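You operate a simulated robot arm through the tools that you are given. There is no shell and no other tool. Be economical: measure what you need, move in short steps, check, and stop when the job is done.

Carry out the task below with a simulated robot arm. There is one attempt and no reset: what you move stays moved.

TASK
Pump the spare wheel on the rack shelf to its label's pressure.
Fine: hose on and dial set before switching on; pump off, bleed by the yellow pump button, blue fitting to its holder.

Only the result counts: the job must be done as asked and must still hold three seconds after the hand-in. Knocking over, shifting, dropping, spilling or breaking anything else fails it.

THE ROBOT
A 7-joint arm with a two-finger parallel gripper, fixed in place. Base frame: the origin is at the foot of the arm, x ahead of it, y to its left, z up. Lengths are in mm, angles in degrees, forces in N, time in s.
With the tool pointing down near the work surface it reaches from about 240 to 680 mm from the base axis. Its first joint turns from -66.0 to 66.0 degrees. Payload 2.4 kg.
The TCP is the grasp point between the finger pads, 30 mm short of the fingertips. In the tool frame z runs along the fingers and y along their closing line. The gripper opens to 94 mm. The fingers are 28 mm wide and 10 mm thick; the gripper's body (50 by 96 mm) begins 55 mm behind the TCP.
Orientation is that of the tool frame in the base frame, as [roll, pitch, yaw] about the fixed x, y, z axes, in that order (R = Rz(yaw) Ry(pitch) Rx(roll)). With the fingers straight down and closing along the base's y, the tool's x points along the base's -x, its y along +y and its z along -z.

THE INTERFACE
- The arm moves only by the tool play_rows. Its argument "targets" is a list of rows, each an object (a shift or turn left out is 0, a gripper value left out holds the last) with "dr": the turn, a rotation vector about the tool's x, y, z in degrees, a list of three; "travel": the shift along the tool's x, y, z in mm, a list of three; "gripper": the finger opening in mm, from 0 to 94. In form: [{"dr": [ax, ay, az], "travel": [x, y, z], "gripper": gripper}, ...]. A call has 1 to 10 rows; each row shifts and turns the commanded pose from where the row before left it, along the tool's axes as they then stand. A row lasts 0.2 s, in which the tool goes at most 50 mm and 8.6 degrees; a call with a longer step from one row to the next is refused whole, and so is a gripper value outside its range. Where a pose cannot be reached the arm comes as near as it can. A force on the tool above 70 N (or 10 N above the force at the start of the call, whichever is more), or a blocked arm, ends the call early, and 0.2 s more pass. The fingers move at their own pace (about 153 mm/s each) and stop on an object; they squeeze with about 27 N. The grip force told is the motor's: it shows also when the fingers shut on nothing. Time passes only in rows, and 0.2 s behind the last, so rows that do not move let the fingers close. It gives the time, the measured TCP pose, the force on the tool (base axes), the opening and the grip force at its end, in the units of the frame above (readings bear some noise), with the torque about the TCP (base axes, N m) and any sound that the robot's microphone picked up.
- Cameras (640 x 400 px; columns grow to the right, rows downward): "scene" is fixed at [38.3, 458.9, 1451.4]; the picture's right is [-0.82, -0.58, 0.00], its down [-0.31, 0.44, -0.84] and it looks along [0.48, -0.69, -0.54] (base axes); focal length 358 px, centre (320, 200). "wrist" rides on the gripper at [76, 14, -102] in the tool frame; the picture's right is [-0.18, 0.98, 0.00], its down [-0.75, -0.14, -0.64] and it looks along [-0.63, -0.12, 0.77] (tool axes); focal length 243 px, centre (320, 200). There is no depth. A picture from a camera that has moved, and an enlarged one, comes with that camera's place and axes in the base frame and with its lens. The place of the scene camera against the robot may be out by one fixed shift of up to 12 mm in any direction.
- camera(camera): a new picture of that camera. The clock stands still meanwhile.
- zoom(camera, box): a new picture of the part [left, top, right, bottom] of that camera's present view, enlarged. The clock stands still meanwhile.
- job_done(): hands the job in; it is judged then, once.

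Work in short steps. Places have to be worked out from the pictures, the camera data and where the tool is seen: move nearer, look again, correct. Check each grasp and each placing, and mend what went wrong. You have 120 turns and 64 pictures in all, those below and enlarged ones among them. Open the gripper and draw the arm clear of the work before you hand the job in, unless the task says otherwise; then end with one line.

The tools are called as a command line: name --argument value ..., lists and objects as JSON in quotes. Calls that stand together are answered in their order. play_rows: Moves the arm, as the interface text tells. Its arguments: {"type":"object","properties":{"targets":{"type":"array","items":{"type":"object","properties":{"dr":{"type":"array","items":{"type":"number"}},"travel":{"type":"array","items":{"type":"number"}},"gripper":{"type":"number"}}}}},"required":["targets"]} The other tools are called the same way: camera (camera) takes a picture; zoom (camera, box) takes an enlarged picture of a part of a camera's view; job_done () hands the job in.

At the start:

```text
clock: 0.0
ee_pos: [425.7, 141.9, 1200.2]
ee_rot: [180.0, 0.0, 180.0]
ft_force: [1.1, -0.8, -1.4]
torque: [0.04, 0.01, 0.03]
opening: 94.0
finger_force: 0.1
```

scene: 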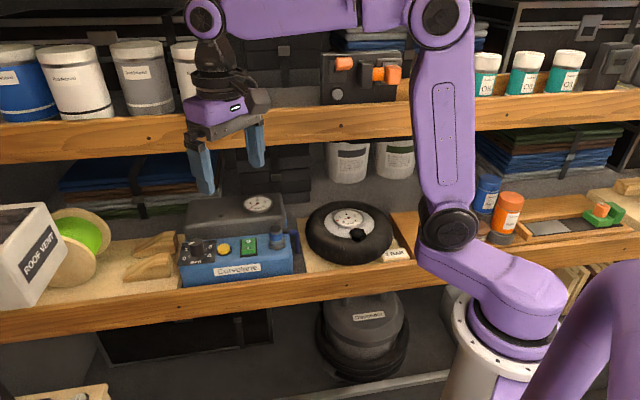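
wrist: 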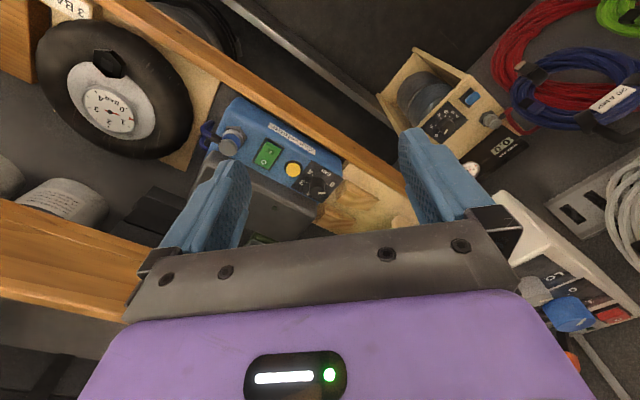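

I begin by enlarging the compressor and wheel area.

zoom --camera "scene" --box '[160, 180, 420, 340]'

zoom --camera "wrist" --box '[20, 0, 360, 212]'

```text
2.46 times, centred on (290, 260) of scene
camera zoom: at [38.3, 458.9, 1451.4], right [-0.82, -0.58, 0.0], down [-0.31, 0.44, -0.84], along [0.48, -0.69, -0.54], focal length 882 px, centre (394, 52)
```

zoom: 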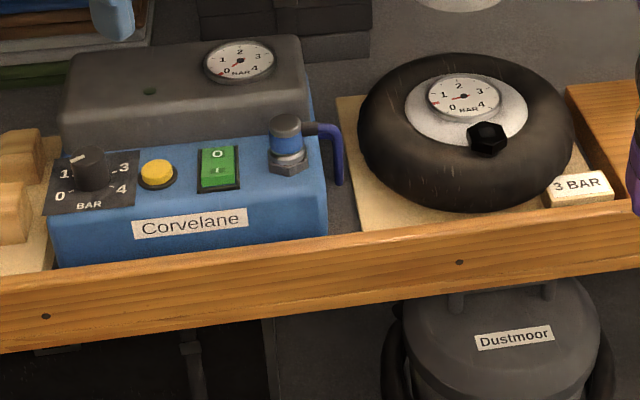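

```text
1.88 times, centred on (190, 106) of wrist
camera zoom: at [348.5, 157.6, 1302.7], right [0.18, 0.98, 0.0], down [0.75, -0.14, 0.64], along [0.63, -0.12, -0.77], focal length 457 px, centre (565, 377)
```

zoom: 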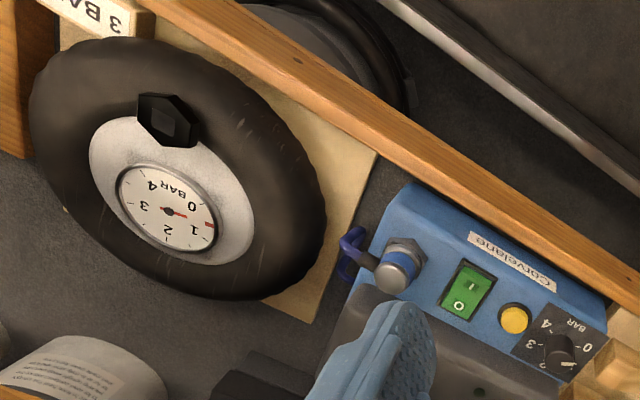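

From triangulation, the shelf runs diagonally (about 45° in base xy). The panel top is at z≈890, with the yellow button near (599,56), the switch near (556,16), the fitting near (522,-47) and the wheel valve near (364,-171). I'll yaw the tool to face the shelf and come down for a closer look.

play_rows --targets '[{"dr": [0, 0, 7.6]}, {"dr": [0, 0, 7.6]}, {"dr": [0, 0, 7.6]}, {"dr": [0, 0, 7.6]}, {"dr": [0, 0, 7.6]}, {"dr": [0, 0, 7.6]}, {"travel": [20, 0, 40]}, {"travel": [20, 0, 40]}, {"travel": [0, 0, 40]}, {"travel": [0, 0, 30]}]'

camera --camera "wrist"

camera --camera "scene"

```text
clock: 2.2
ee_pos: [395.3, 171.7, 1049.6]
ee_rot: [180.0, 0.0, 134.3]
ft_force: [0.6, 0.5, 0.9]
torque: [-0.05, 0.02, 0.01]
opening: 93.9
finger_force: 0.0
```

```text
59 pictures are left
camera wrist: at [352.3, 235.7, 1153.1], right [0.83, 0.56, 0.0], down [0.43, -0.64, 0.64], along [0.36, -0.53, -0.77], focal length 243 px, centre (320, 200)
```

wrist: 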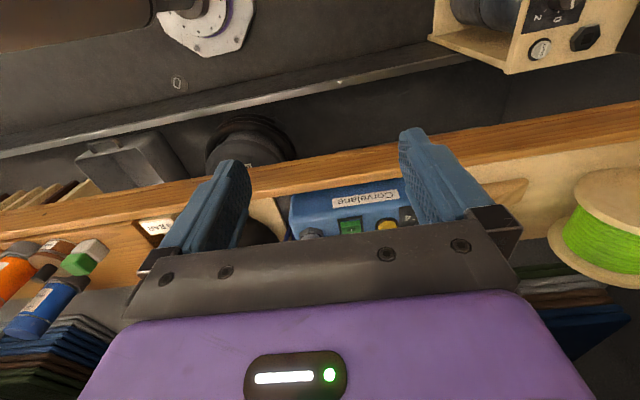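

```text
58 pictures are left
```

scene: 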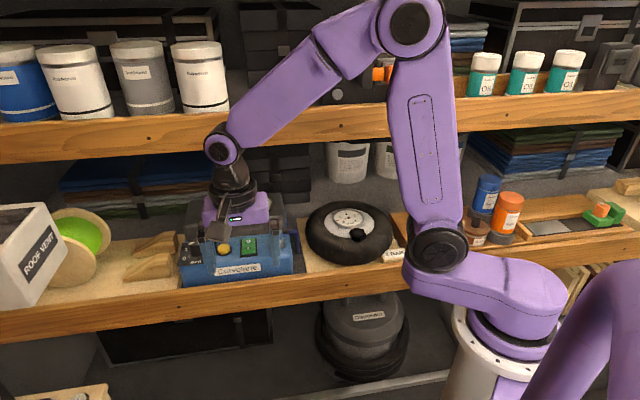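

The tool now faces the shelf. I'll tilt it 30° so the arm stays out front, then move to about 90 mm short of the panel for a close look.

play_rows --targets '[{"dr": [0, -7.5, 0]}, {"dr": [0, -7.5, 0]}, {"dr": [0, -7.5, 0]}, {"dr": [0, -7.5, 0]}, {"travel": [-22, 0, 30]}, {"travel": [-22, 0, 30]}, {"travel": [-22, 0, 30]}, {"travel": [-22, 0, 30]}]'

camera --camera "wrist"

camera --camera "scene"

```text
clock: 4.0
ee_pos: [490.0, 73.8, 990.7]
ee_rot: [-180.0, 30.1, 134.5]
ft_force: [0.5, -0.2, 0.6]
torque: [0.02, -0.01, -0.03]
opening: 94.1
finger_force: 0.0
```

```text
57 pictures are left
camera wrist: at [419.6, 167.8, 1041.8], right [0.81, 0.57, 0.09], down [0.13, -0.34, 0.93], along [0.57, -0.75, -0.35], focal length 243 px, centre (320, 200)
```

wrist: 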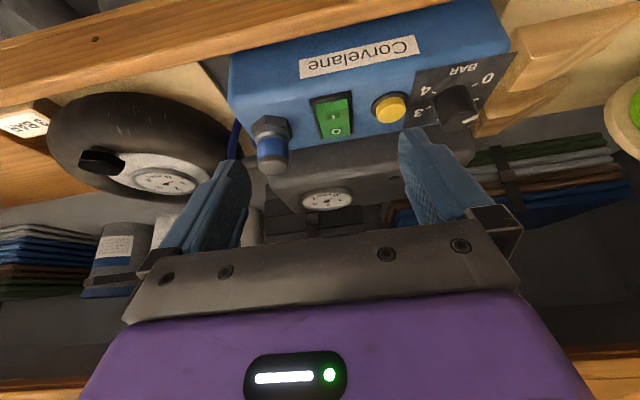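

```text
56 pictures are left
```

scene: 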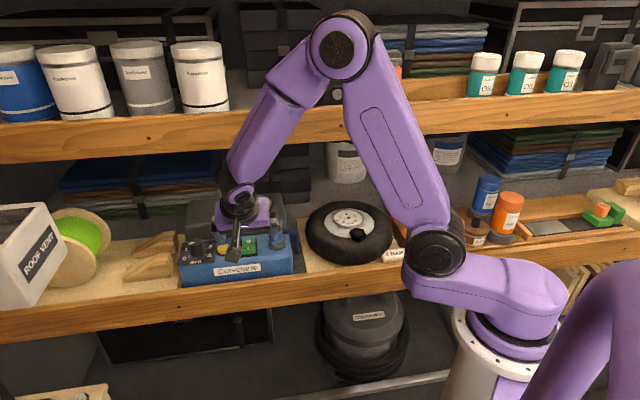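

The panel is in clear view now, so I'll zoom in for details.

zoom --camera "wrist" --box '[220, 50, 520, 220]'

zoom --camera "wrist" --box '[20, 70, 320, 240]'

```text
2.13 times, centred on (370, 135) of wrist
camera zoom: at [419.6, 167.8, 1041.8], right [0.81, 0.57, 0.09], down [0.13, -0.34, 0.93], along [0.57, -0.75, -0.35], focal length 518 px, centre (213, 339)
```

zoom: 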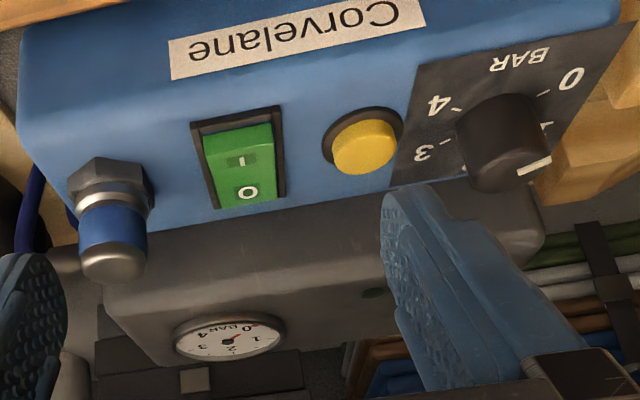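

```text
2.13 times, centred on (170, 155) of wrist
camera zoom: at [419.6, 167.8, 1041.8], right [0.81, 0.57, 0.09], down [0.13, -0.34, 0.93], along [0.57, -0.75, -0.35], focal length 518 px, centre (640, 296)
```

zoom: 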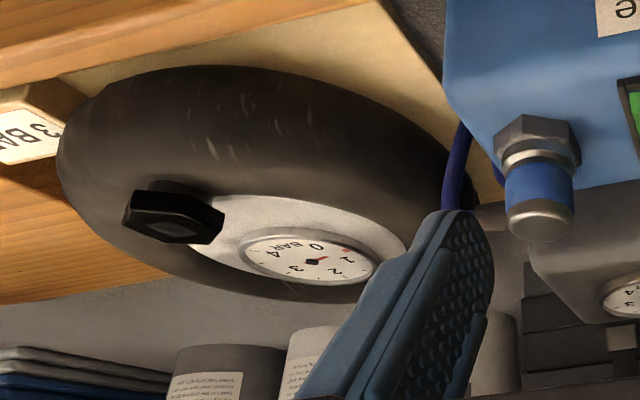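

The fitting sits in a hex holder on the pump. Next I'll slide sideways along the shelf to check the wheel's valve and its black hex part.

play_rows --targets '[{"travel": [0, -44, 0]}, {"travel": [0, -44, 0]}, {"travel": [0, -44, 0]}, {"travel": [0, -44, 0]}, {"travel": [0, -44, 0]}, {"travel": [0, -30, 0]}]'

camera --camera "wrist"

```text
clock: 5.4
ee_pos: [318.2, -111.2, 990.7]
ee_rot: [179.9, 29.9, 131.9]
ft_force: [-1.2, 8.1, -0.2]
torque: [-0.56, -0.1, -0.1]
opening: 93.9
finger_force: 0.0
out of reach, approached as far as the arm can: row 3, 6
```

```text
53 pictures are left
camera wrist: at [249.7, -13.9, 1040.7], right [0.84, 0.54, 0.09], down [0.12, -0.34, 0.93], along [0.53, -0.77, -0.35], focal length 243 px, centre (320, 200)
```

wrist: 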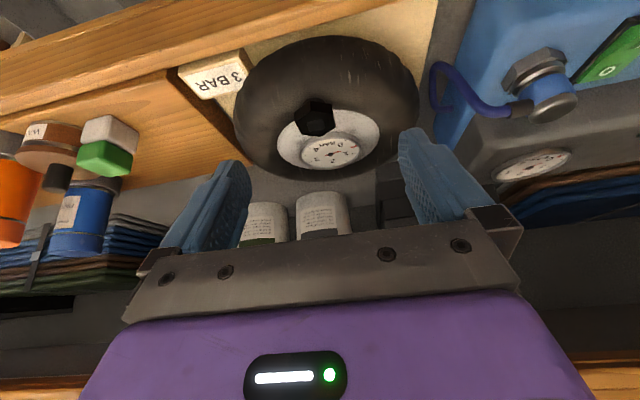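

The force reading is 8 N in y, so I'll check whether it persists and zoom in on the valve.

play_rows --targets '[{"travel": [0, 0, 0]}]'

zoom --camera "wrist" --box '[180, 30, 420, 180]'

zoom --camera "wrist" --box '[410, 30, 640, 190]'

camera --camera "scene"

```text
clock: 5.8
ee_pos: [315.8, -101.2, 990.8]
ee_rot: [-179.9, 30.0, 134.5]
ft_force: [-0.2, 0.1, 0.7]
torque: [0.03, 0.01, -0.01]
opening: 94.1
finger_force: 0.1
```

```text
2.67 times, centred on (300, 105) of wrist
camera zoom: at [244.6, -6.6, 1040.6], right [0.81, 0.57, 0.09], down [0.13, -0.34, 0.93], along [0.57, -0.75, -0.35], focal length 647 px, centre (373, 453)
```

zoom: 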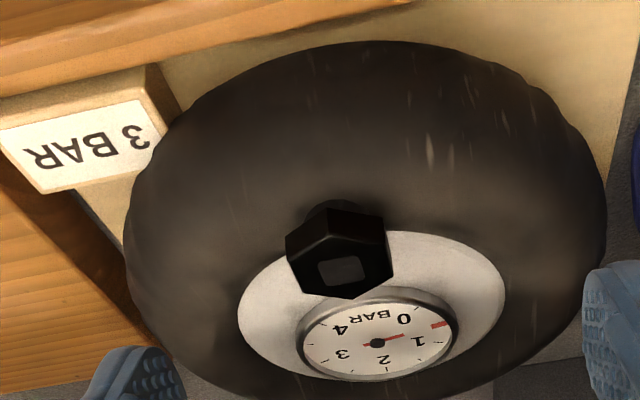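

```text
2.50 times, centred on (525, 110) of wrist
camera zoom: at [244.6, -6.6, 1040.6], right [0.81, 0.57, 0.09], down [0.13, -0.34, 0.93], along [0.57, -0.75, -0.35], focal length 606 px, centre (-192, 425)
```

zoom: 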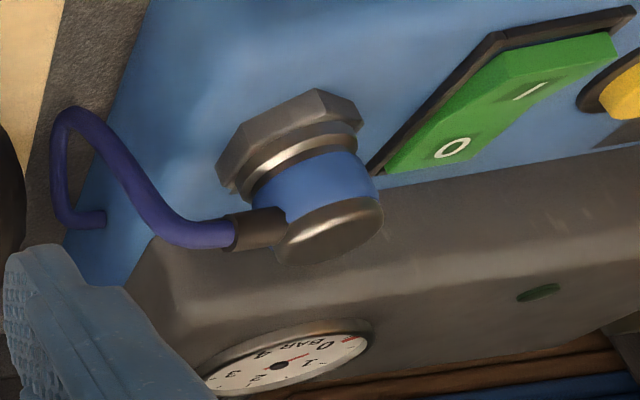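

```text
50 pictures are left
```

scene: 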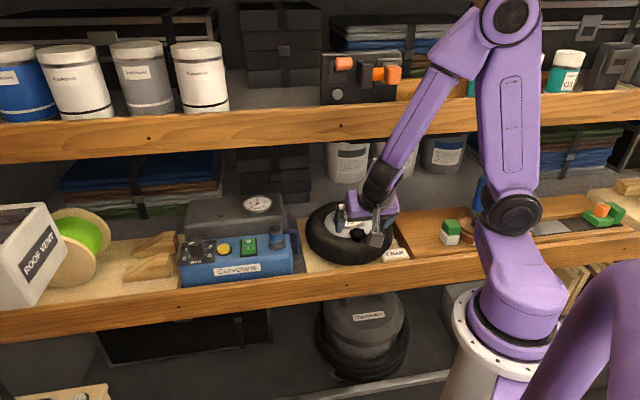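

The force is gone, so it was just motion. I'll zoom tightly on the black hex to see whether it's a cap or a coupling.

zoom --camera "wrist" --box '[275, 95, 345, 150]'

```text
7.27 times, centred on (310, 122) of wrist
camera zoom: at [244.6, -6.6, 1040.6], right [0.81, 0.57, 0.09], down [0.13, -0.34, 0.93], along [0.57, -0.75, -0.35], focal length 1764 px, centre (393, 764)
```

zoom: 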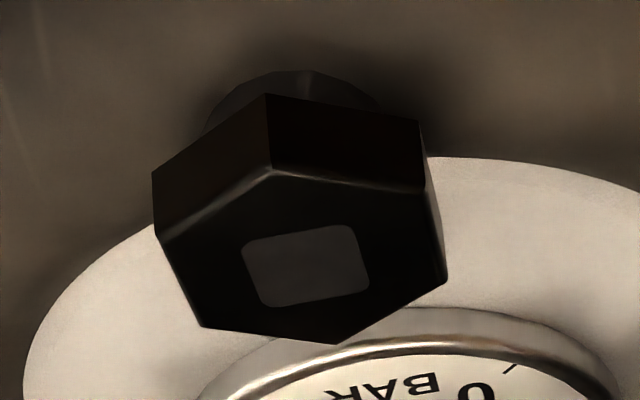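

The black hex is about 40 mm wide, about the same as the pump's hex holder. Before planning the grasp I need the fitting's geometry (hose elbow direction, room behind it), so I'll go back over the fitting with less tilt.

play_rows --targets '[{"travel": [0, 40, 0]}, {"travel": [0, 40, 0]}, {"travel": [0, 40, 0]}, {"travel": [0, 40, 0]}, {"travel": [0, 30, 0], "dr": [0, 7.5, 0]}, {"dr": [0, 7.5, 0]}, {"travel": [0, 0, 0]}]'

camera --camera "wrist"

zoom --camera "wrist" --box '[240, 50, 420, 170]'

```text
clock: 7.4
ee_pos: [452.0, 32.8, 989.4]
ee_rot: [-180.0, 14.9, 134.4]
ft_force: [0.3, 0.0, 0.2]
torque: [0.03, 0.04, 0.0]
opening: 94.0
finger_force: 0.2
```

```text
48 pictures are left
camera wrist: at [392.0, 114.8, 1068.9], right [0.83, 0.56, 0.05], down [0.29, -0.5, 0.81], along [0.48, -0.66, -0.58], focal length 243 px, centre (320, 200)
```

wrist: 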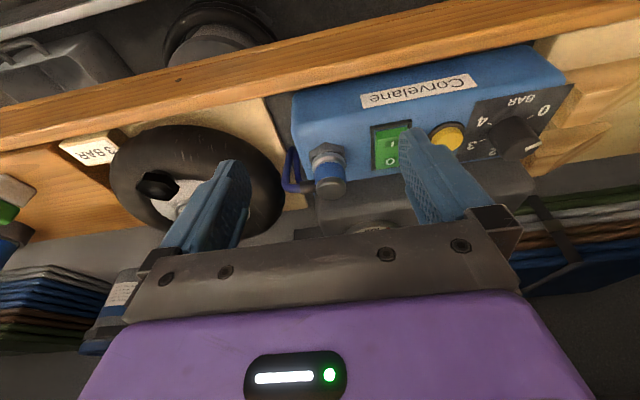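

```text
3.33 times, centred on (330, 110) of wrist
camera zoom: at [392.0, 114.8, 1068.9], right [0.83, 0.56, 0.05], down [0.29, -0.5, 0.81], along [0.48, -0.66, -0.58], focal length 809 px, centre (287, 500)
```

zoom: 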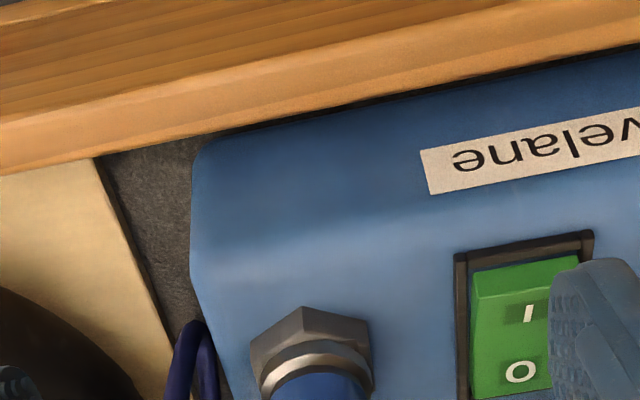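

zoom --camera "wrist" --box '[265, 125, 405, 215]'

```text
4.44 times, centred on (335, 170) of wrist
camera zoom: at [392.0, 114.8, 1068.9], right [0.83, 0.56, 0.05], down [0.29, -0.5, 0.81], along [0.48, -0.66, -0.58], focal length 1078 px, centre (253, 333)
```

zoom: 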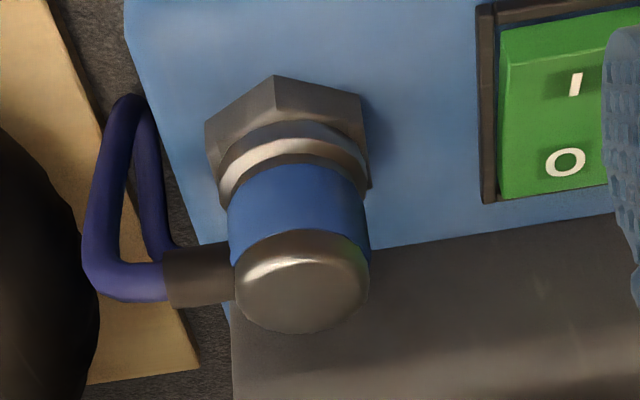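

Triangulation puts the fitting's top centre at about a=343.5 along the shelf, n=390.7 into it, z=914, which is base (519,-39,914). It is 32 mm in diameter and the hose elbow leaves it along the shelf towards the wheel. I'll grasp with a 45° lean and the closing line 60° from the elbow, so I back off a little and reorient first.

play_rows --targets '[{"travel": [38.7, 0, -10.3]}, {"dr": [-1.93, 0, -7.25]}, {"dr": [-1.93, 0, -7.25]}, {"dr": [-1.93, 0, -7.25]}, {"dr": [-1.93, 0, -7.25]}, {"dr": [-1.93, 0, -7.25]}, {"dr": [-1.93, 0, -7.25]}, {"dr": [-1.93, 0, -7.25]}, {"dr": [-1.93, 0, -7.25]}]'

play_rows --targets '[{"dr": [0, -7.5, 0]}, {"dr": [0, -7.5, 0]}, {"dr": [0, -7.5, 0]}, {"dr": [0, -7.5, 0]}, {"travel": [0, 0, 0], "gripper": 60}]'

```text
clock: 9.4
ee_pos: [423.1, 61.9, 990.1]
ee_rot: [179.9, 14.9, -165.7]
ft_force: [0.2, -0.6, 0.2]
torque: [0.01, -0.03, -0.03]
opening: 93.9
finger_force: 0.0
```

```text
clock: 10.6
ee_pos: [434.6, 70.0, 992.3]
ee_rot: [177.2, 40.2, -166.1]
ft_force: [-0.4, 0.4, 0.3]
torque: [-0.01, 0.0, 0.01]
opening: 59.8
finger_force: 0.0
out of reach, approached as far as the arm can: row 2, 3
```

The tilt is not quite complete (reach limit in this spot). The pre-grasp point is elsewhere, so I'll move there and check the pose.

play_rows --targets '[{"travel": [1, -31, 5]}, {"travel": [1, -30, 5]}, {"travel": [1, -30, 5]}, {"travel": [1, -30, 4.5]}, {"travel": [0, 0, 0]}]'

camera --camera "wrist"

camera --camera "scene"

```text
clock: 11.8
ee_pos: [476.8, -44.1, 969.4]
ee_rot: [177.3, 40.1, -166.1]
ft_force: [-0.2, -0.2, 0.0]
torque: [0.02, 0.01, -0.01]
opening: 60.0
finger_force: 0.0
```

```text
45 pictures are left
camera wrist: at [353.9, -64.7, 999.7], right [-0.13, 0.98, 0.15], down [0.2, -0.13, 0.97], along [0.97, 0.16, -0.18], focal length 243 px, centre (320, 200)
```

wrist: 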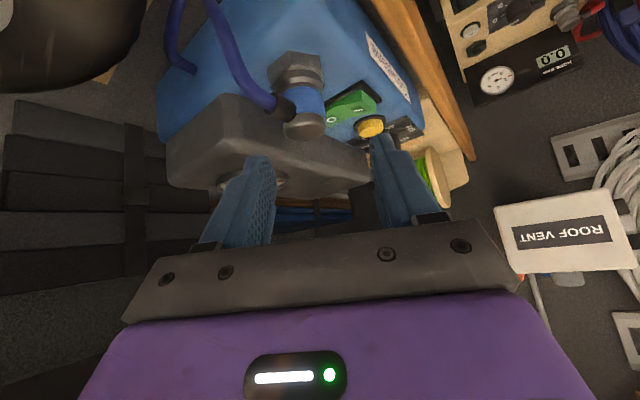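

```text
44 pictures are left
```

scene: 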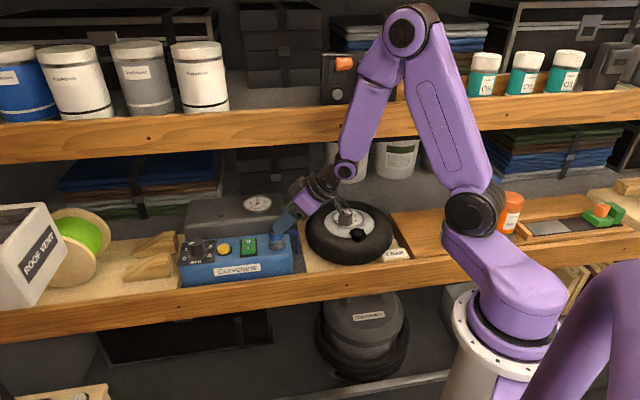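

The projected fitting matches the image, so the position is good. I'll straighten the roll, centre, narrow the gripper to 52 mm and approach along the tool axis.

play_rows --targets '[{"dr": [2.7, 0, 0], "travel": [1.6, -5, 0], "gripper": 52}, {"travel": [0, 0, 20]}, {"travel": [0, 0, 20]}, {"travel": [0, 0, 0]}]'

zoom --camera "wrist" --box '[200, 80, 440, 230]'

```text
clock: 12.8
ee_pos: [501.8, -42.7, 938.5]
ee_rot: [180.0, 40.1, -166.2]
ft_force: [-0.7, -0.6, 0.1]
torque: [-0.02, -0.01, -0.02]
opening: 51.8
finger_force: 0.1
```

```text
2.67 times, centred on (320, 155) of wrist
camera zoom: at [377.4, -58.2, 968.2], right [-0.1, 0.99, 0.12], down [0.19, -0.1, 0.98], along [0.98, 0.12, -0.18], focal length 647 px, centre (320, 320)
```

zoom: 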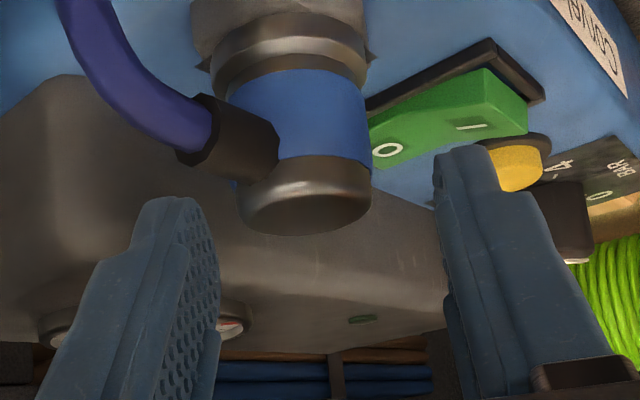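

The fitting is about 2.5 mm left of centre, so I'll correct that, finish the approach and close.

play_rows --targets '[{"travel": [0.8, -2.4, 9]}, {"travel": [0, 0, 9]}, {"travel": [0, 0, 9.4]}, {"travel": [0, 0, 0]}]'

zoom --camera "wrist" --box '[200, 80, 440, 230]'

```text
clock: 13.8
ee_pos: [517.4, -41.5, 917.2]
ee_rot: [-180.0, 40.0, -166.2]
ft_force: [0.3, -0.4, 0.2]
torque: [-0.03, 0.0, -0.01]
opening: 52.0
finger_force: 0.1
```

```text
2.67 times, centred on (320, 155) of wrist
camera zoom: at [394.4, -56.9, 946.4], right [-0.1, 0.99, 0.12], down [0.19, -0.1, 0.98], along [0.98, 0.12, -0.18], focal length 647 px, centre (320, 320)
```

zoom: 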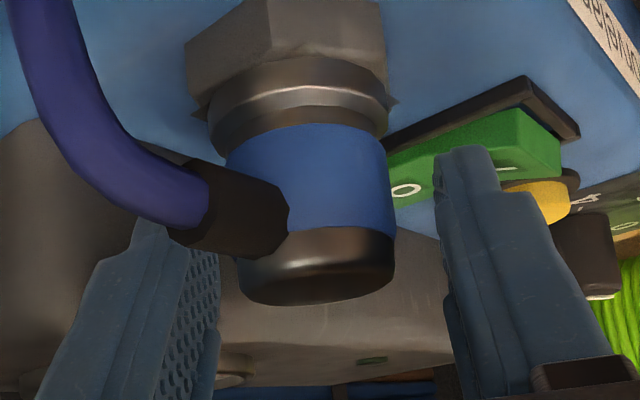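

The finger clears the elbow by little, so I shift the band 2.5 mm off the elbow and then close gently.

play_rows --targets '[{"travel": [-2.5, 0, 0], "gripper": 40}, {"travel": [0, 0, 0], "gripper": 36}, {"travel": [0, 0, 0], "gripper": 20}, {"travel": [0, 0, 0]}]'

zoom --camera "wrist" --box '[200, 80, 440, 230]'

```text
clock: 14.8
ee_pos: [519.4, -40.7, 918.6]
ee_rot: [180.0, 40.1, -166.0]
ft_force: [0.2, -0.7, 0.4]
torque: [0.03, -0.01, 0.01]
opening: 30.8
finger_force: 27.0
heard: snap
```

```text
2.67 times, centred on (320, 155) of wrist
camera zoom: at [396.3, -56.6, 948.3], right [-0.1, 0.99, 0.12], down [0.19, -0.1, 0.98], along [0.98, 0.12, -0.18], focal length 647 px, centre (320, 320)
```

zoom: 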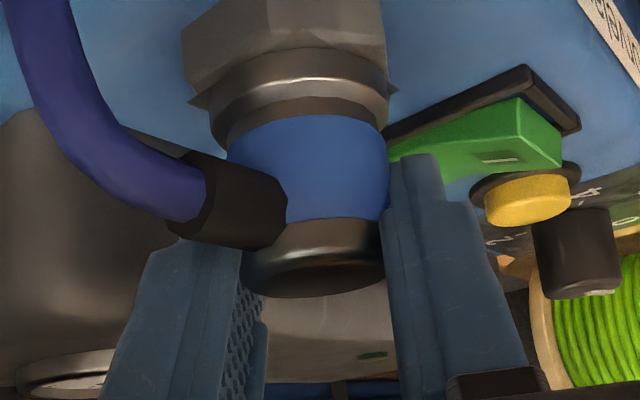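

It's gripped (30.8 mm, 27 N) with a "snap", so the quick coupling has probably released. I'll lift straight up.

play_rows --targets '[{"travel": [-3.2, 0, -3.8]}, {"travel": [-6.4, 0, -7.7]}, {"travel": [-12.9, 0, -15.3]}, {"travel": [-19.3, 0, -23]}, {"travel": [0, 0, 0]}]'

camera --camera "wrist"

zoom --camera "scene" --box '[160, 160, 420, 320]'

```text
clock: 16.0
ee_pos: [520.6, -41.2, 982.8]
ee_rot: [-180.0, 40.1, -166.1]
ft_force: [0.4, -0.8, -0.6]
torque: [0.02, -0.02, -0.02]
opening: 31.0
finger_force: 26.7
```

```text
40 pictures are left
camera wrist: at [396.2, -57.0, 1012.2], right [-0.1, 0.99, 0.12], down [0.19, -0.1, 0.98], along [0.98, 0.12, -0.18], focal length 243 px, centre (320, 200)
```

wrist: 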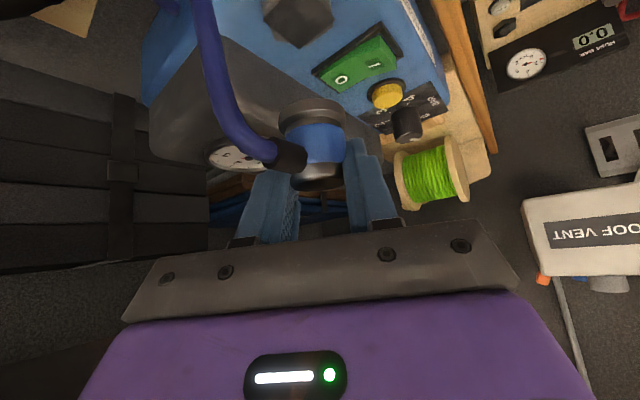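

```text
2.46 times, centred on (290, 240) of scene
camera zoom: at [38.3, 458.9, 1451.4], right [-0.82, -0.58, 0.0], down [-0.31, 0.44, -0.84], along [0.48, -0.69, -0.54], focal length 882 px, centre (394, 102)
```

zoom: 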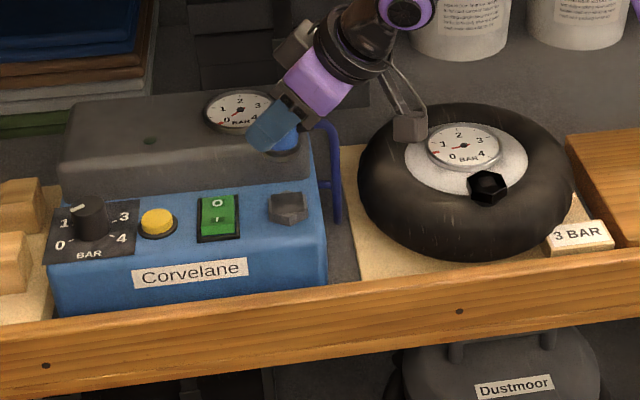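

The fitting came off cleanly. I'll look at the empty holder to compare it with the wheel's black hex.

zoom --camera "wrist" --box '[250, 0, 350, 62]'

zoom --camera "scene" --box '[260, 215, 400, 300]'

```text
6.40 times, centred on (300, 31) of wrist
camera zoom: at [396.2, -57.0, 1012.2], right [-0.1, 0.99, 0.12], down [0.19, -0.1, 0.98], along [0.98, 0.12, -0.18], focal length 1553 px, centre (448, 1282)
```

zoom: 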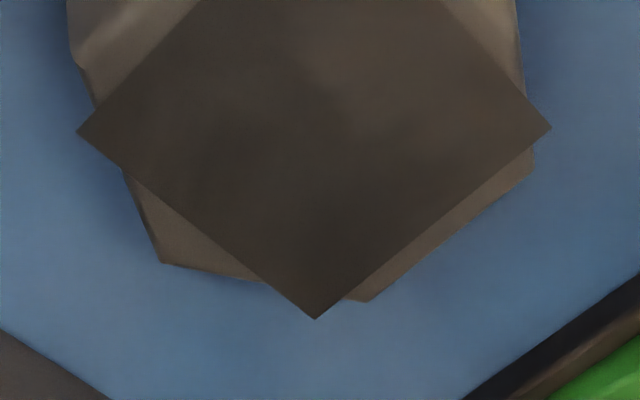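

```text
4.57 times, centred on (330, 258) of scene
camera zoom: at [38.3, 458.9, 1451.4], right [-0.82, -0.58, 0.0], down [-0.31, 0.44, -0.84], along [0.48, -0.69, -0.54], focal length 1638 px, centre (274, -63)
```

zoom: 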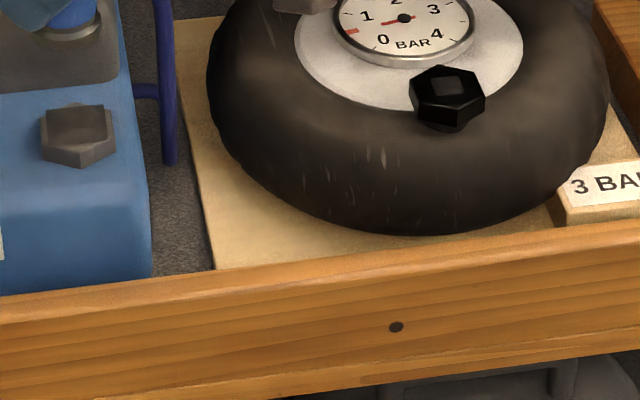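

The holder is a hex post with a square top, the same pattern as the black hex on the wheel, so that hex is the valve seat. I place the valve top at about (364.5,-172.5,886) and carry the fitting there at a safe height.

play_rows --targets '[{"travel": [21.6, -12.8, -14.8]}, {"travel": [21.6, -12.8, -14.8]}, {"travel": [21.6, -12.8, -14.8]}, {"travel": [21.6, -12.8, -14.8]}, {"travel": [21.6, -12.8, -14.8]}, {"travel": [0, 0, 0]}]'

camera --camera "scene"

```text
clock: 17.4
ee_pos: [409.6, -134.9, 972.3]
ee_rot: [180.0, 40.1, -166.0]
ft_force: [0.3, -0.5, -1.1]
torque: [0.01, 0.02, -0.01]
opening: 30.8
finger_force: 27.2
```

```text
36 pictures are left
```

scene: 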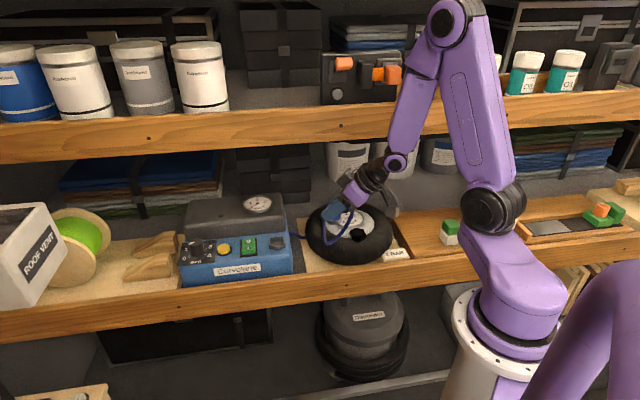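

It follows fine. I'll finish the transfer to above the valve.

play_rows --targets '[{"travel": [14.4, -8.6, -10.3]}, {"travel": [14.3, -8.6, -10.3]}, {"travel": [14.3, -8.5, -10.3]}, {"travel": [0, 0, 0]}]'

camera --camera "wrist"

zoom --camera "scene" --box '[280, 150, 440, 260]'

```text
clock: 18.4
ee_pos: [377.3, -177.0, 967.8]
ee_rot: [-180.0, 40.1, -166.2]
ft_force: [-0.6, -0.1, 0.4]
torque: [0.01, -0.01, 0.03]
opening: 30.7
finger_force: 27.3
out of reach, approached as far as the arm can: row 3
```

```text
35 pictures are left
camera wrist: at [252.9, -192.5, 997.8], right [-0.1, 0.99, 0.12], down [0.19, -0.1, 0.98], along [0.98, 0.12, -0.18], focal length 243 px, centre (320, 200)
```

wrist: 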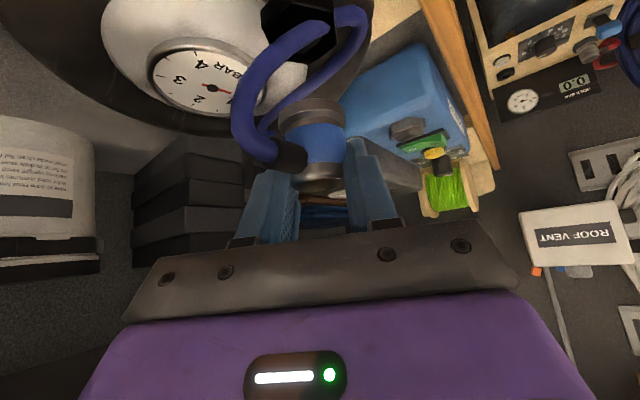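

```text
3.64 times, centred on (360, 205) of scene
camera zoom: at [38.3, 458.9, 1451.4], right [-0.82, -0.58, 0.0], down [-0.31, 0.44, -0.84], along [0.48, -0.69, -0.54], focal length 1303 px, centre (174, 182)
```

zoom: 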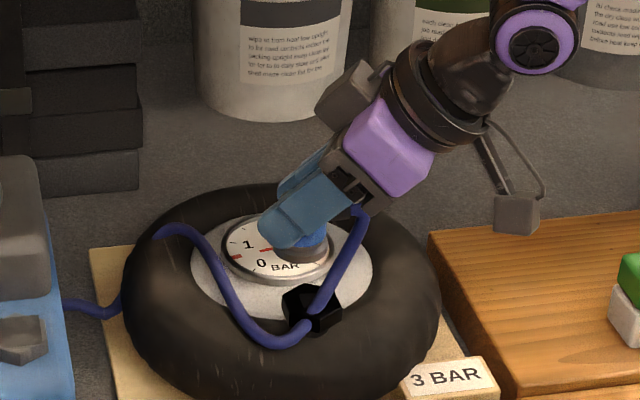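

Row 3 was out of reach, and the hose is looping over the valve. Yawing 60° about the vertical puts the hand square to the shelf (a more natural pose here) and points the elbow outwards, away from the valve.

play_rows --targets '[{"travel": [-9, 0, -10.7]}, {"dr": [4.83, 0, 5.74]}, {"dr": [4.83, 0, 5.74]}, {"dr": [4.83, 0, 5.74]}, {"dr": [4.83, 0, 5.74]}, {"dr": [4.83, 0, 5.74]}, {"dr": [4.83, 0, 5.74]}, {"dr": [4.83, 0, 5.74]}, {"dr": [4.83, 0, 5.74]}, {"travel": [0, 0, 0]}]'

camera --camera "wrist"

zoom --camera "scene" --box '[280, 150, 440, 260]'

```text
clock: 20.6
ee_pos: [389.4, -180.5, 981.1]
ee_rot: [-180.0, 40.0, 133.7]
ft_force: [0.6, 0.2, -1.5]
torque: [0.01, 0.01, 0.04]
opening: 30.7
finger_force: 27.0
out of reach, approached as far as the arm can: row 2, 3
```

```text
33 pictures are left
camera wrist: at [313.8, -81.3, 1011.3], right [0.81, 0.58, 0.12], down [0.01, -0.22, 0.98], along [0.59, -0.79, -0.18], focal length 243 px, centre (320, 200)
```

wrist: 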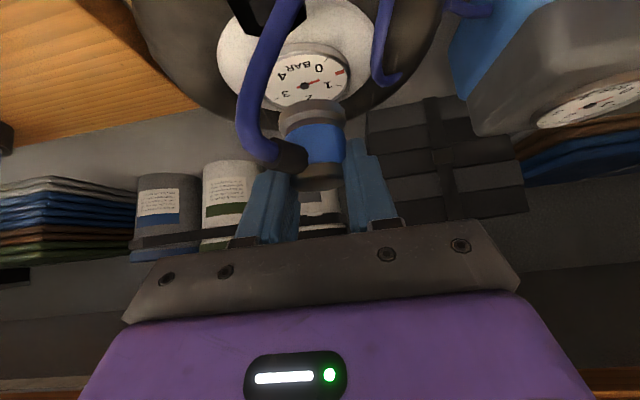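

```text
3.64 times, centred on (360, 205) of scene
camera zoom: at [38.3, 458.9, 1451.4], right [-0.82, -0.58, 0.0], down [-0.31, 0.44, -0.84], along [0.48, -0.69, -0.54], focal length 1303 px, centre (174, 182)
```

zoom: 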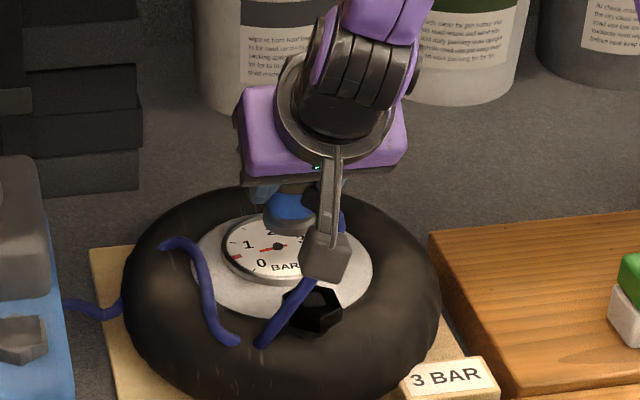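

The hose passes visually without collision, and the orientation is now good. I'll move above the valve to z≈945, leaving a gap of about 18 mm, and check.

play_rows --targets '[{"travel": [13.7, -4.2, 4.2]}, {"travel": [13.6, -4.2, 4.2]}, {"travel": [13.6, -4.1, 4.2]}, {"travel": [0, 0, 0]}]'

camera --camera "wrist"

zoom --camera "scene" --box '[300, 170, 420, 260]'

```text
clock: 21.6
ee_pos: [363.7, -173.7, 944.6]
ee_rot: [179.9, 40.1, 133.7]
ft_force: [0.1, 0.3, -1.1]
torque: [-0.04, 0.06, -0.01]
opening: 30.8
finger_force: 26.9
```

```text
31 pictures are left
camera wrist: at [288.1, -74.1, 974.3], right [0.81, 0.58, 0.12], down [0.01, -0.22, 0.98], along [0.59, -0.79, -0.18], focal length 243 px, centre (320, 200)
```

wrist: 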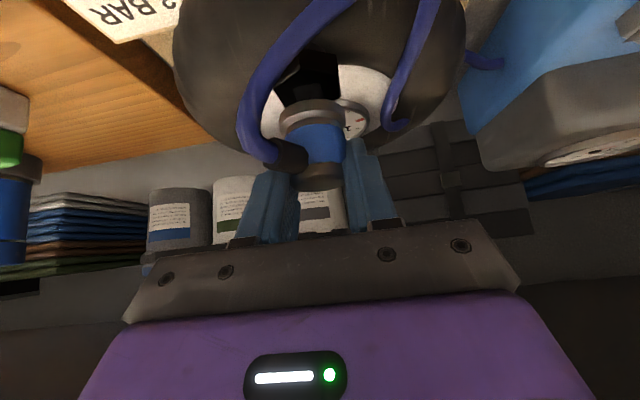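

```text
4.44 times, centred on (360, 215) of scene
camera zoom: at [38.3, 458.9, 1451.4], right [-0.82, -0.58, 0.0], down [-0.31, 0.44, -0.84], along [0.48, -0.69, -0.54], focal length 1592 px, centre (142, 133)
```

zoom: 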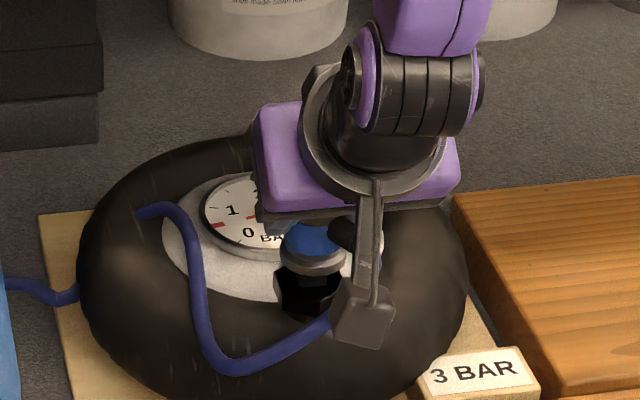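

zoom --camera "wrist" --box '[240, 40, 400, 140]'

```text
4.00 times, centred on (320, 90) of wrist
camera zoom: at [288.1, -74.1, 974.3], right [0.81, 0.58, 0.12], down [0.01, -0.22, 0.98], along [0.59, -0.79, -0.18], focal length 970 px, centre (320, 640)
```

zoom: 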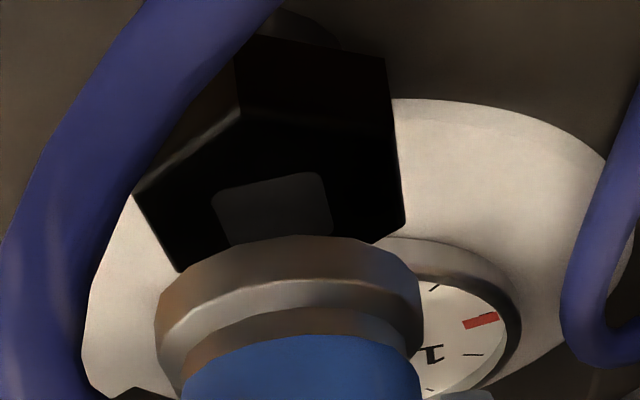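

Alignment checks out: the valve centre projects to (363.6,-174) and the fitting axis sits at the TCP. I'll descend vertically in small steps and watch the force and sound.

play_rows --targets '[{"travel": [3.2, 0, 3.8]}, {"travel": [3.2, 0, 3.8]}, {"travel": [1.9, 0, 2.3]}, {"travel": [0.65, 0, 0.77]}, {"travel": [0, 0, 0]}]'

```text
clock: 22.8
ee_pos: [364.2, -172.9, 932.4]
ee_rot: [179.9, 40.0, 133.8]
ft_force: [0.4, 0.6, -0.9]
torque: [0.01, 0.03, 0.01]
opening: 31.0
finger_force: 26.6
```

No contact yet at z=932, so I continue down in 1 mm steps.

play_rows --targets '[{"travel": [0.65, 0, 0.77]}, {"travel": [0.65, 0, 0.77]}, {"travel": [0.65, 0, 0.77]}, {"travel": [0.65, 0, 0.77]}, {"travel": [0, 0, 0]}]'

```text
clock: 24.0
ee_pos: [363.7, -173.0, 927.1]
ee_rot: [179.8, 40.1, 133.8]
ft_force: [0.1, -0.3, -0.8]
torque: [0.03, 0.05, 0.0]
opening: 30.7
finger_force: 26.6
```

zoom --camera "scene" --box '[320, 200, 400, 255]'

play_rows --targets '[{"travel": [0.65, 0, 0.77]}, {"travel": [0.65, 0, 0.77]}, {"travel": [0, 0, 0]}]'

```text
7.27 times, centred on (360, 228) of scene
camera zoom: at [38.3, 458.9, 1451.4], right [-0.82, -0.58, 0.0], down [-0.31, 0.44, -0.84], along [0.48, -0.69, -0.54], focal length 2606 px, centre (29, 0)
```

zoom: 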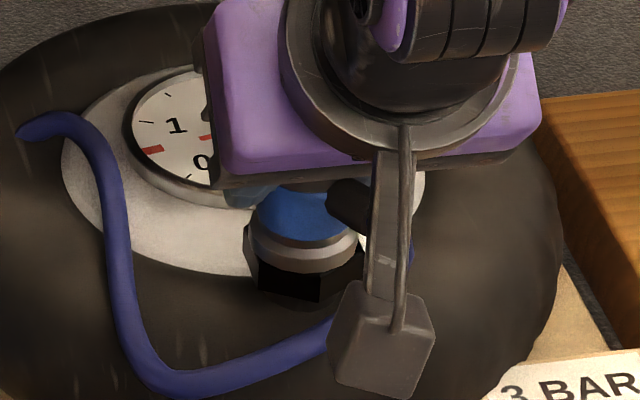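

```text
clock: 24.8
ee_pos: [365.4, -174.4, 926.3]
ee_rot: [179.9, 40.3, 133.6]
ft_force: [-1.9, -7.6, 18.5]
torque: [-0.33, 0.02, 0.02]
opening: 31.1
finger_force: 26.5
```

Contact at z≈926 with 18 N, fitting seated on the hex. I'll push a bit further, looking for the snap.

play_rows --targets '[{"travel": [0.65, 0, 0.77]}, {"travel": [0, 0, 0]}]'

```text
clock: 25.4
ee_pos: [364.1, -172.8, 925.1]
ee_rot: [179.9, 40.2, 133.8]
ft_force: [-1.1, -4.9, 19.0]
torque: [-0.3, 0.06, -0.04]
opening: 30.8
finger_force: 26.8
```

play_rows --targets '[{"travel": [0.65, 0, 0.77]}, {"travel": [0.65, 0, 0.77]}, {"travel": [0, 0, 0]}]'

```text
clock: 26.2
ee_pos: [365.3, -173.3, 923.2]
ee_rot: [179.9, 40.4, 133.8]
ft_force: [-1.8, -2.1, 25.0]
torque: [-0.23, 0.03, -0.04]
opening: 31.1
finger_force: 27.2
```

The force is modest but z keeps sinking, so I need to see whether it's engaging or slipping in the grip.

zoom --camera "wrist" --box '[240, 60, 400, 220]'

```text
2.50 times, centred on (320, 140) of wrist
camera zoom: at [289.1, -73.4, 951.8], right [0.81, 0.58, 0.12], down [0.01, -0.21, 0.98], along [0.59, -0.79, -0.18], focal length 606 px, centre (320, 350)
```

zoom: 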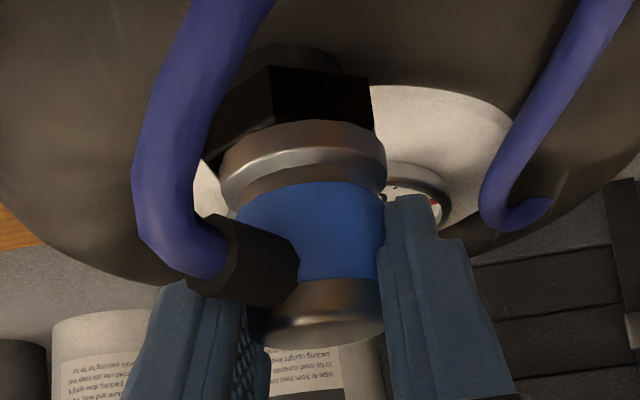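

The fitting slipped about 4 mm in the grip without snapping. The recomputed valve centre is (364.8,-175.5), so I'm about 2 mm off laterally. I'll lift slightly, shift and press again.

play_rows --targets '[{"travel": [-3.2, 0, -3.8]}, {"travel": [-0.6, -1.7, 1.1]}, {"travel": [0, 0, 0]}]'

zoom --camera "wrist" --box '[240, 60, 400, 160]'

```text
clock: 27.0
ee_pos: [364.7, -174.0, 926.1]
ee_rot: [180.0, 40.1, 134.0]
ft_force: [1.1, 0.2, -0.7]
torque: [-0.01, 0.0, -0.01]
opening: 30.9
finger_force: 27.2
```

```text
4.00 times, centred on (320, 110) of wrist
camera zoom: at [288.5, -74.9, 956.3], right [0.81, 0.58, 0.12], down [0.01, -0.22, 0.98], along [0.59, -0.79, -0.18], focal length 970 px, centre (320, 560)
```

zoom: 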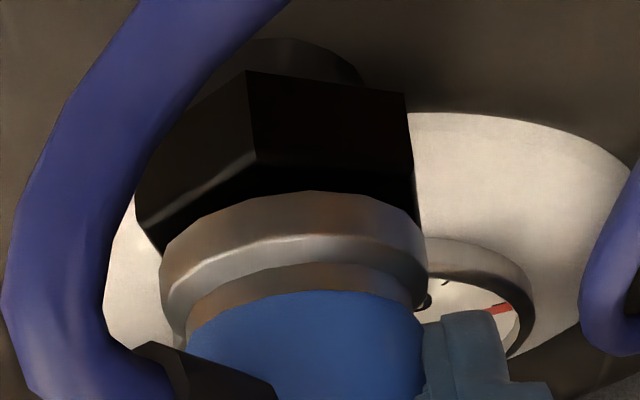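

Lateral alignment is within about 1 mm, and the depth direction is the less certain one; several views suggest the valve is slightly deeper. I'll move 2 mm deeper and press lightly, listening for the snap.

play_rows --targets '[{"travel": [-1.5, -0.7, 1.3]}, {"travel": [0.65, 0, 0.77]}, {"travel": [0.65, 0, 0.77]}, {"travel": [0.65, 0, 0.77]}, {"travel": [0.65, 0, 0.77]}, {"travel": [0, 0, 0]}]'

```text
clock: 28.4
ee_pos: [365.2, -177.5, 923.8]
ee_rot: [179.9, 40.0, 133.8]
ft_force: [0.2, 0.2, -0.2]
torque: [-0.04, -0.01, 0.03]
opening: 31.0
finger_force: 26.5
```

play_rows --targets '[{"travel": [0.65, 0, 0.77]}, {"travel": [0.65, 0, 0.77]}, {"travel": [0, 0, 0]}]'

```text
clock: 29.2
ee_pos: [366.5, -178.1, 922.4]
ee_rot: [179.8, 40.4, 133.6]
ft_force: [-1.1, -3.5, 27.4]
torque: [-0.08, -0.01, 0.02]
opening: 31.3
finger_force: 26.9
```

Contact is now well centred (27 N, nearly no torque). The fitting stands flat on the seat, so I ease off slightly and open the fingers a little to see if it latches.

play_rows --targets '[{"travel": [-0.3, 0, -0.4]}, {"travel": [0, 0, 0], "gripper": 33}, {"travel": [0, 0, 0], "gripper": 36}, {"travel": [0, 0, 0]}]'

zoom --camera "wrist" --box '[240, 60, 400, 220]'

```text
clock: 30.2
ee_pos: [365.2, -176.3, 920.7]
ee_rot: [180.0, 40.1, 133.9]
ft_force: [-0.1, -0.2, 0.4]
torque: [-0.02, 0.0, 0.01]
opening: 36.0
finger_force: 0.0
```

```text
2.50 times, centred on (320, 140) of wrist
camera zoom: at [288.8, -77.0, 950.4], right [0.81, 0.58, 0.12], down [0.01, -0.22, 0.98], along [0.59, -0.79, -0.18], focal length 606 px, centre (320, 350)
```

zoom: 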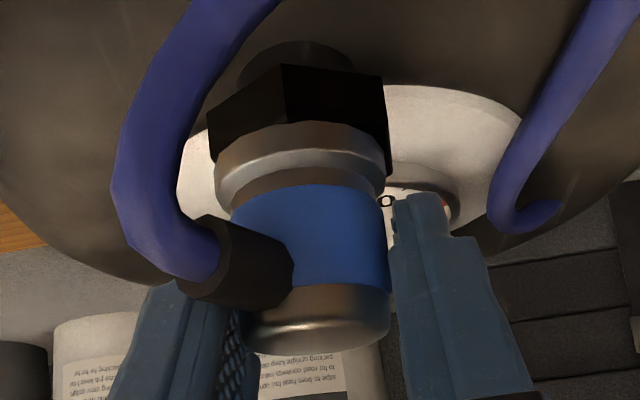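

The fitting stands upright but nothing snapped. I'll regrip it and do a small search in depth under light contact, listening.

play_rows --targets '[{"gripper": 20}, {"travel": [0, 0, 0]}, {"travel": [0.5, 0, 0.6]}, {"travel": [-0.77, 0, 0.64]}, {"travel": [-0.77, 0, 0.64]}, {"travel": [-0.77, 0, 0.64]}, {"travel": [0, 0, 0]}]'

```text
clock: 31.8
ee_pos: [366.7, -178.8, 920.1]
ee_rot: [179.9, 40.2, 133.8]
ft_force: [-5.9, 4.4, 22.4]
torque: [0.17, 0.24, 0.01]
opening: 31.6
finger_force: 27.2
```

No snap with centred contact anywhere, so the black hex is likely a dust cap covering the valve. I'll lift and take the fitting back to its holder to free the hand; that also tests how the snap works.

play_rows --targets '[{"travel": [-6.4, 0, -7.7]}, {"travel": [-14.5, 0, -17.2]}, {"travel": [-14.5, 0, -17.2]}, {"travel": [-0.8, 34.2, 0.65]}, {"travel": [-0.8, 34.2, 0.65]}, {"travel": [-0.8, 34.2, 0.65]}, {"travel": [-0.8, 34.2, 0.65]}, {"travel": [-0.8, 34.2, 0.65]}, {"travel": [-0.8, 34.2, 0.65]}, {"travel": [0, 0, 0]}]'

zoom --camera "scene" --box '[240, 160, 400, 260]'

camera --camera "wrist"

```text
clock: 34.0
ee_pos: [518.6, -43.0, 974.3]
ee_rot: [-180.0, 40.1, 133.9]
ft_force: [-0.6, 0.3, 0.3]
torque: [-0.02, -0.01, -0.02]
opening: 31.1
finger_force: 27.0
```

```text
4.00 times, centred on (320, 210) of scene
camera zoom: at [38.3, 458.9, 1451.4], right [-0.82, -0.58, 0.0], down [-0.31, 0.44, -0.84], along [0.48, -0.69, -0.54], focal length 1433 px, centre (320, 160)
```

zoom: 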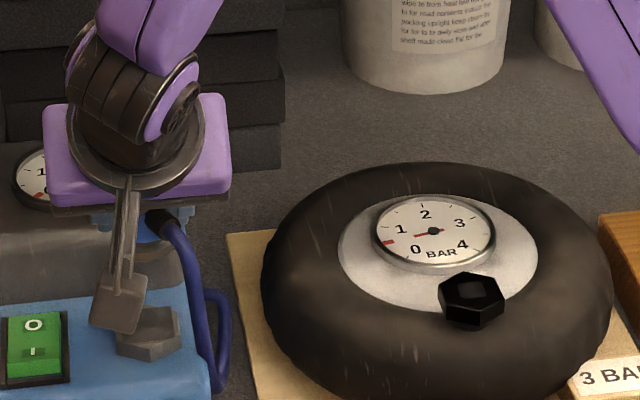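

```text
23 pictures are left
camera wrist: at [442.4, 57.2, 1003.4], right [0.81, 0.58, 0.12], down [0.01, -0.22, 0.98], along [0.59, -0.79, -0.18], focal length 243 px, centre (320, 200)
```

wrist: 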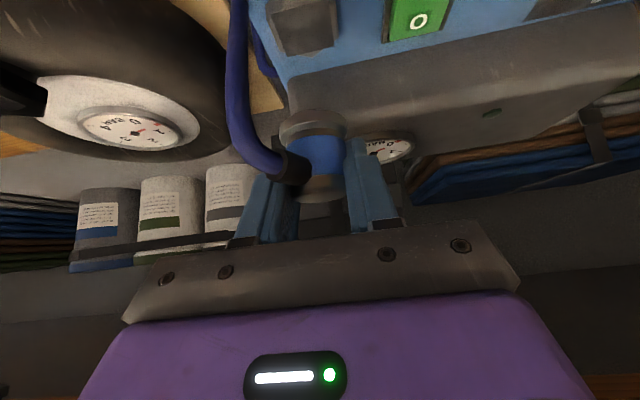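

The cap still sits unchanged on the wheel. I'll descend to just above the holder and check alignment there.

play_rows --targets '[{"travel": [10.7, 0.5, 12.3]}, {"travel": [10.7, 0.5, 12.3]}, {"travel": [10.7, 0.5, 12.3]}, {"travel": [0, 0, 0]}]'

zoom --camera "wrist" --box '[220, 40, 420, 165]'

```text
clock: 35.0
ee_pos: [520.1, -41.9, 925.9]
ee_rot: [179.9, 40.1, 133.9]
ft_force: [1.1, -0.2, -0.4]
torque: [0.02, -0.01, 0.02]
opening: 31.5
finger_force: 26.8
```

```text
3.20 times, centred on (320, 102) of wrist
camera zoom: at [443.9, 58.4, 954.8], right [0.81, 0.58, 0.12], down [0.01, -0.22, 0.98], along [0.59, -0.79, -0.18], focal length 776 px, centre (320, 512)
```

zoom: 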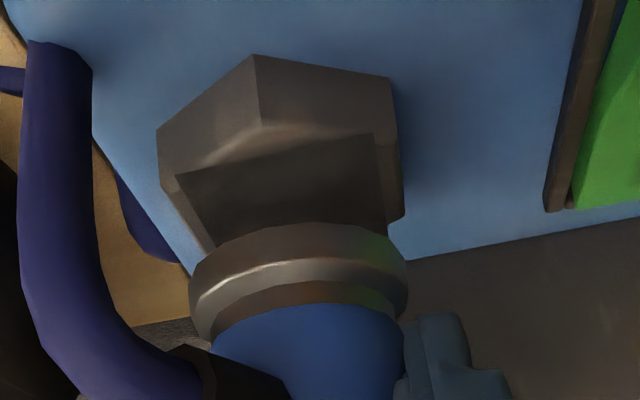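

The view is clear and aligned within about 1 mm of the pickup pose. I'll descend onto the holder in small steps, listening for the snap.

play_rows --targets '[{"travel": [3.2, 0, 3.8]}, {"travel": [1.9, 0, 2.3]}, {"travel": [1.3, 0, 1.5]}, {"travel": [0.65, 0, 0.77]}, {"travel": [0.65, 0, 0.77]}, {"travel": [0.65, 0, 0.77]}, {"travel": [0, 0, 0]}]'

```text
clock: 36.6
ee_pos: [520.0, -40.4, 912.8]
ee_rot: [179.9, 40.1, 133.8]
ft_force: [0.2, 0.3, -0.5]
torque: [0.0, 0.0, 0.04]
opening: 31.4
finger_force: 26.6
```

play_rows --targets '[{"travel": [0.65, 0, 0.77]}, {"travel": [0.65, 0, 0.77]}, {"travel": [0.65, 0, 0.77]}, {"travel": [0, 0, 0]}]'

```text
clock: 37.6
ee_pos: [519.9, -40.7, 910.6]
ee_rot: [179.9, 40.3, 133.8]
ft_force: [-17.8, 5.0, 28.1]
torque: [-0.17, 0.19, -0.06]
opening: 31.2
finger_force: 27.2
heard: snap
```

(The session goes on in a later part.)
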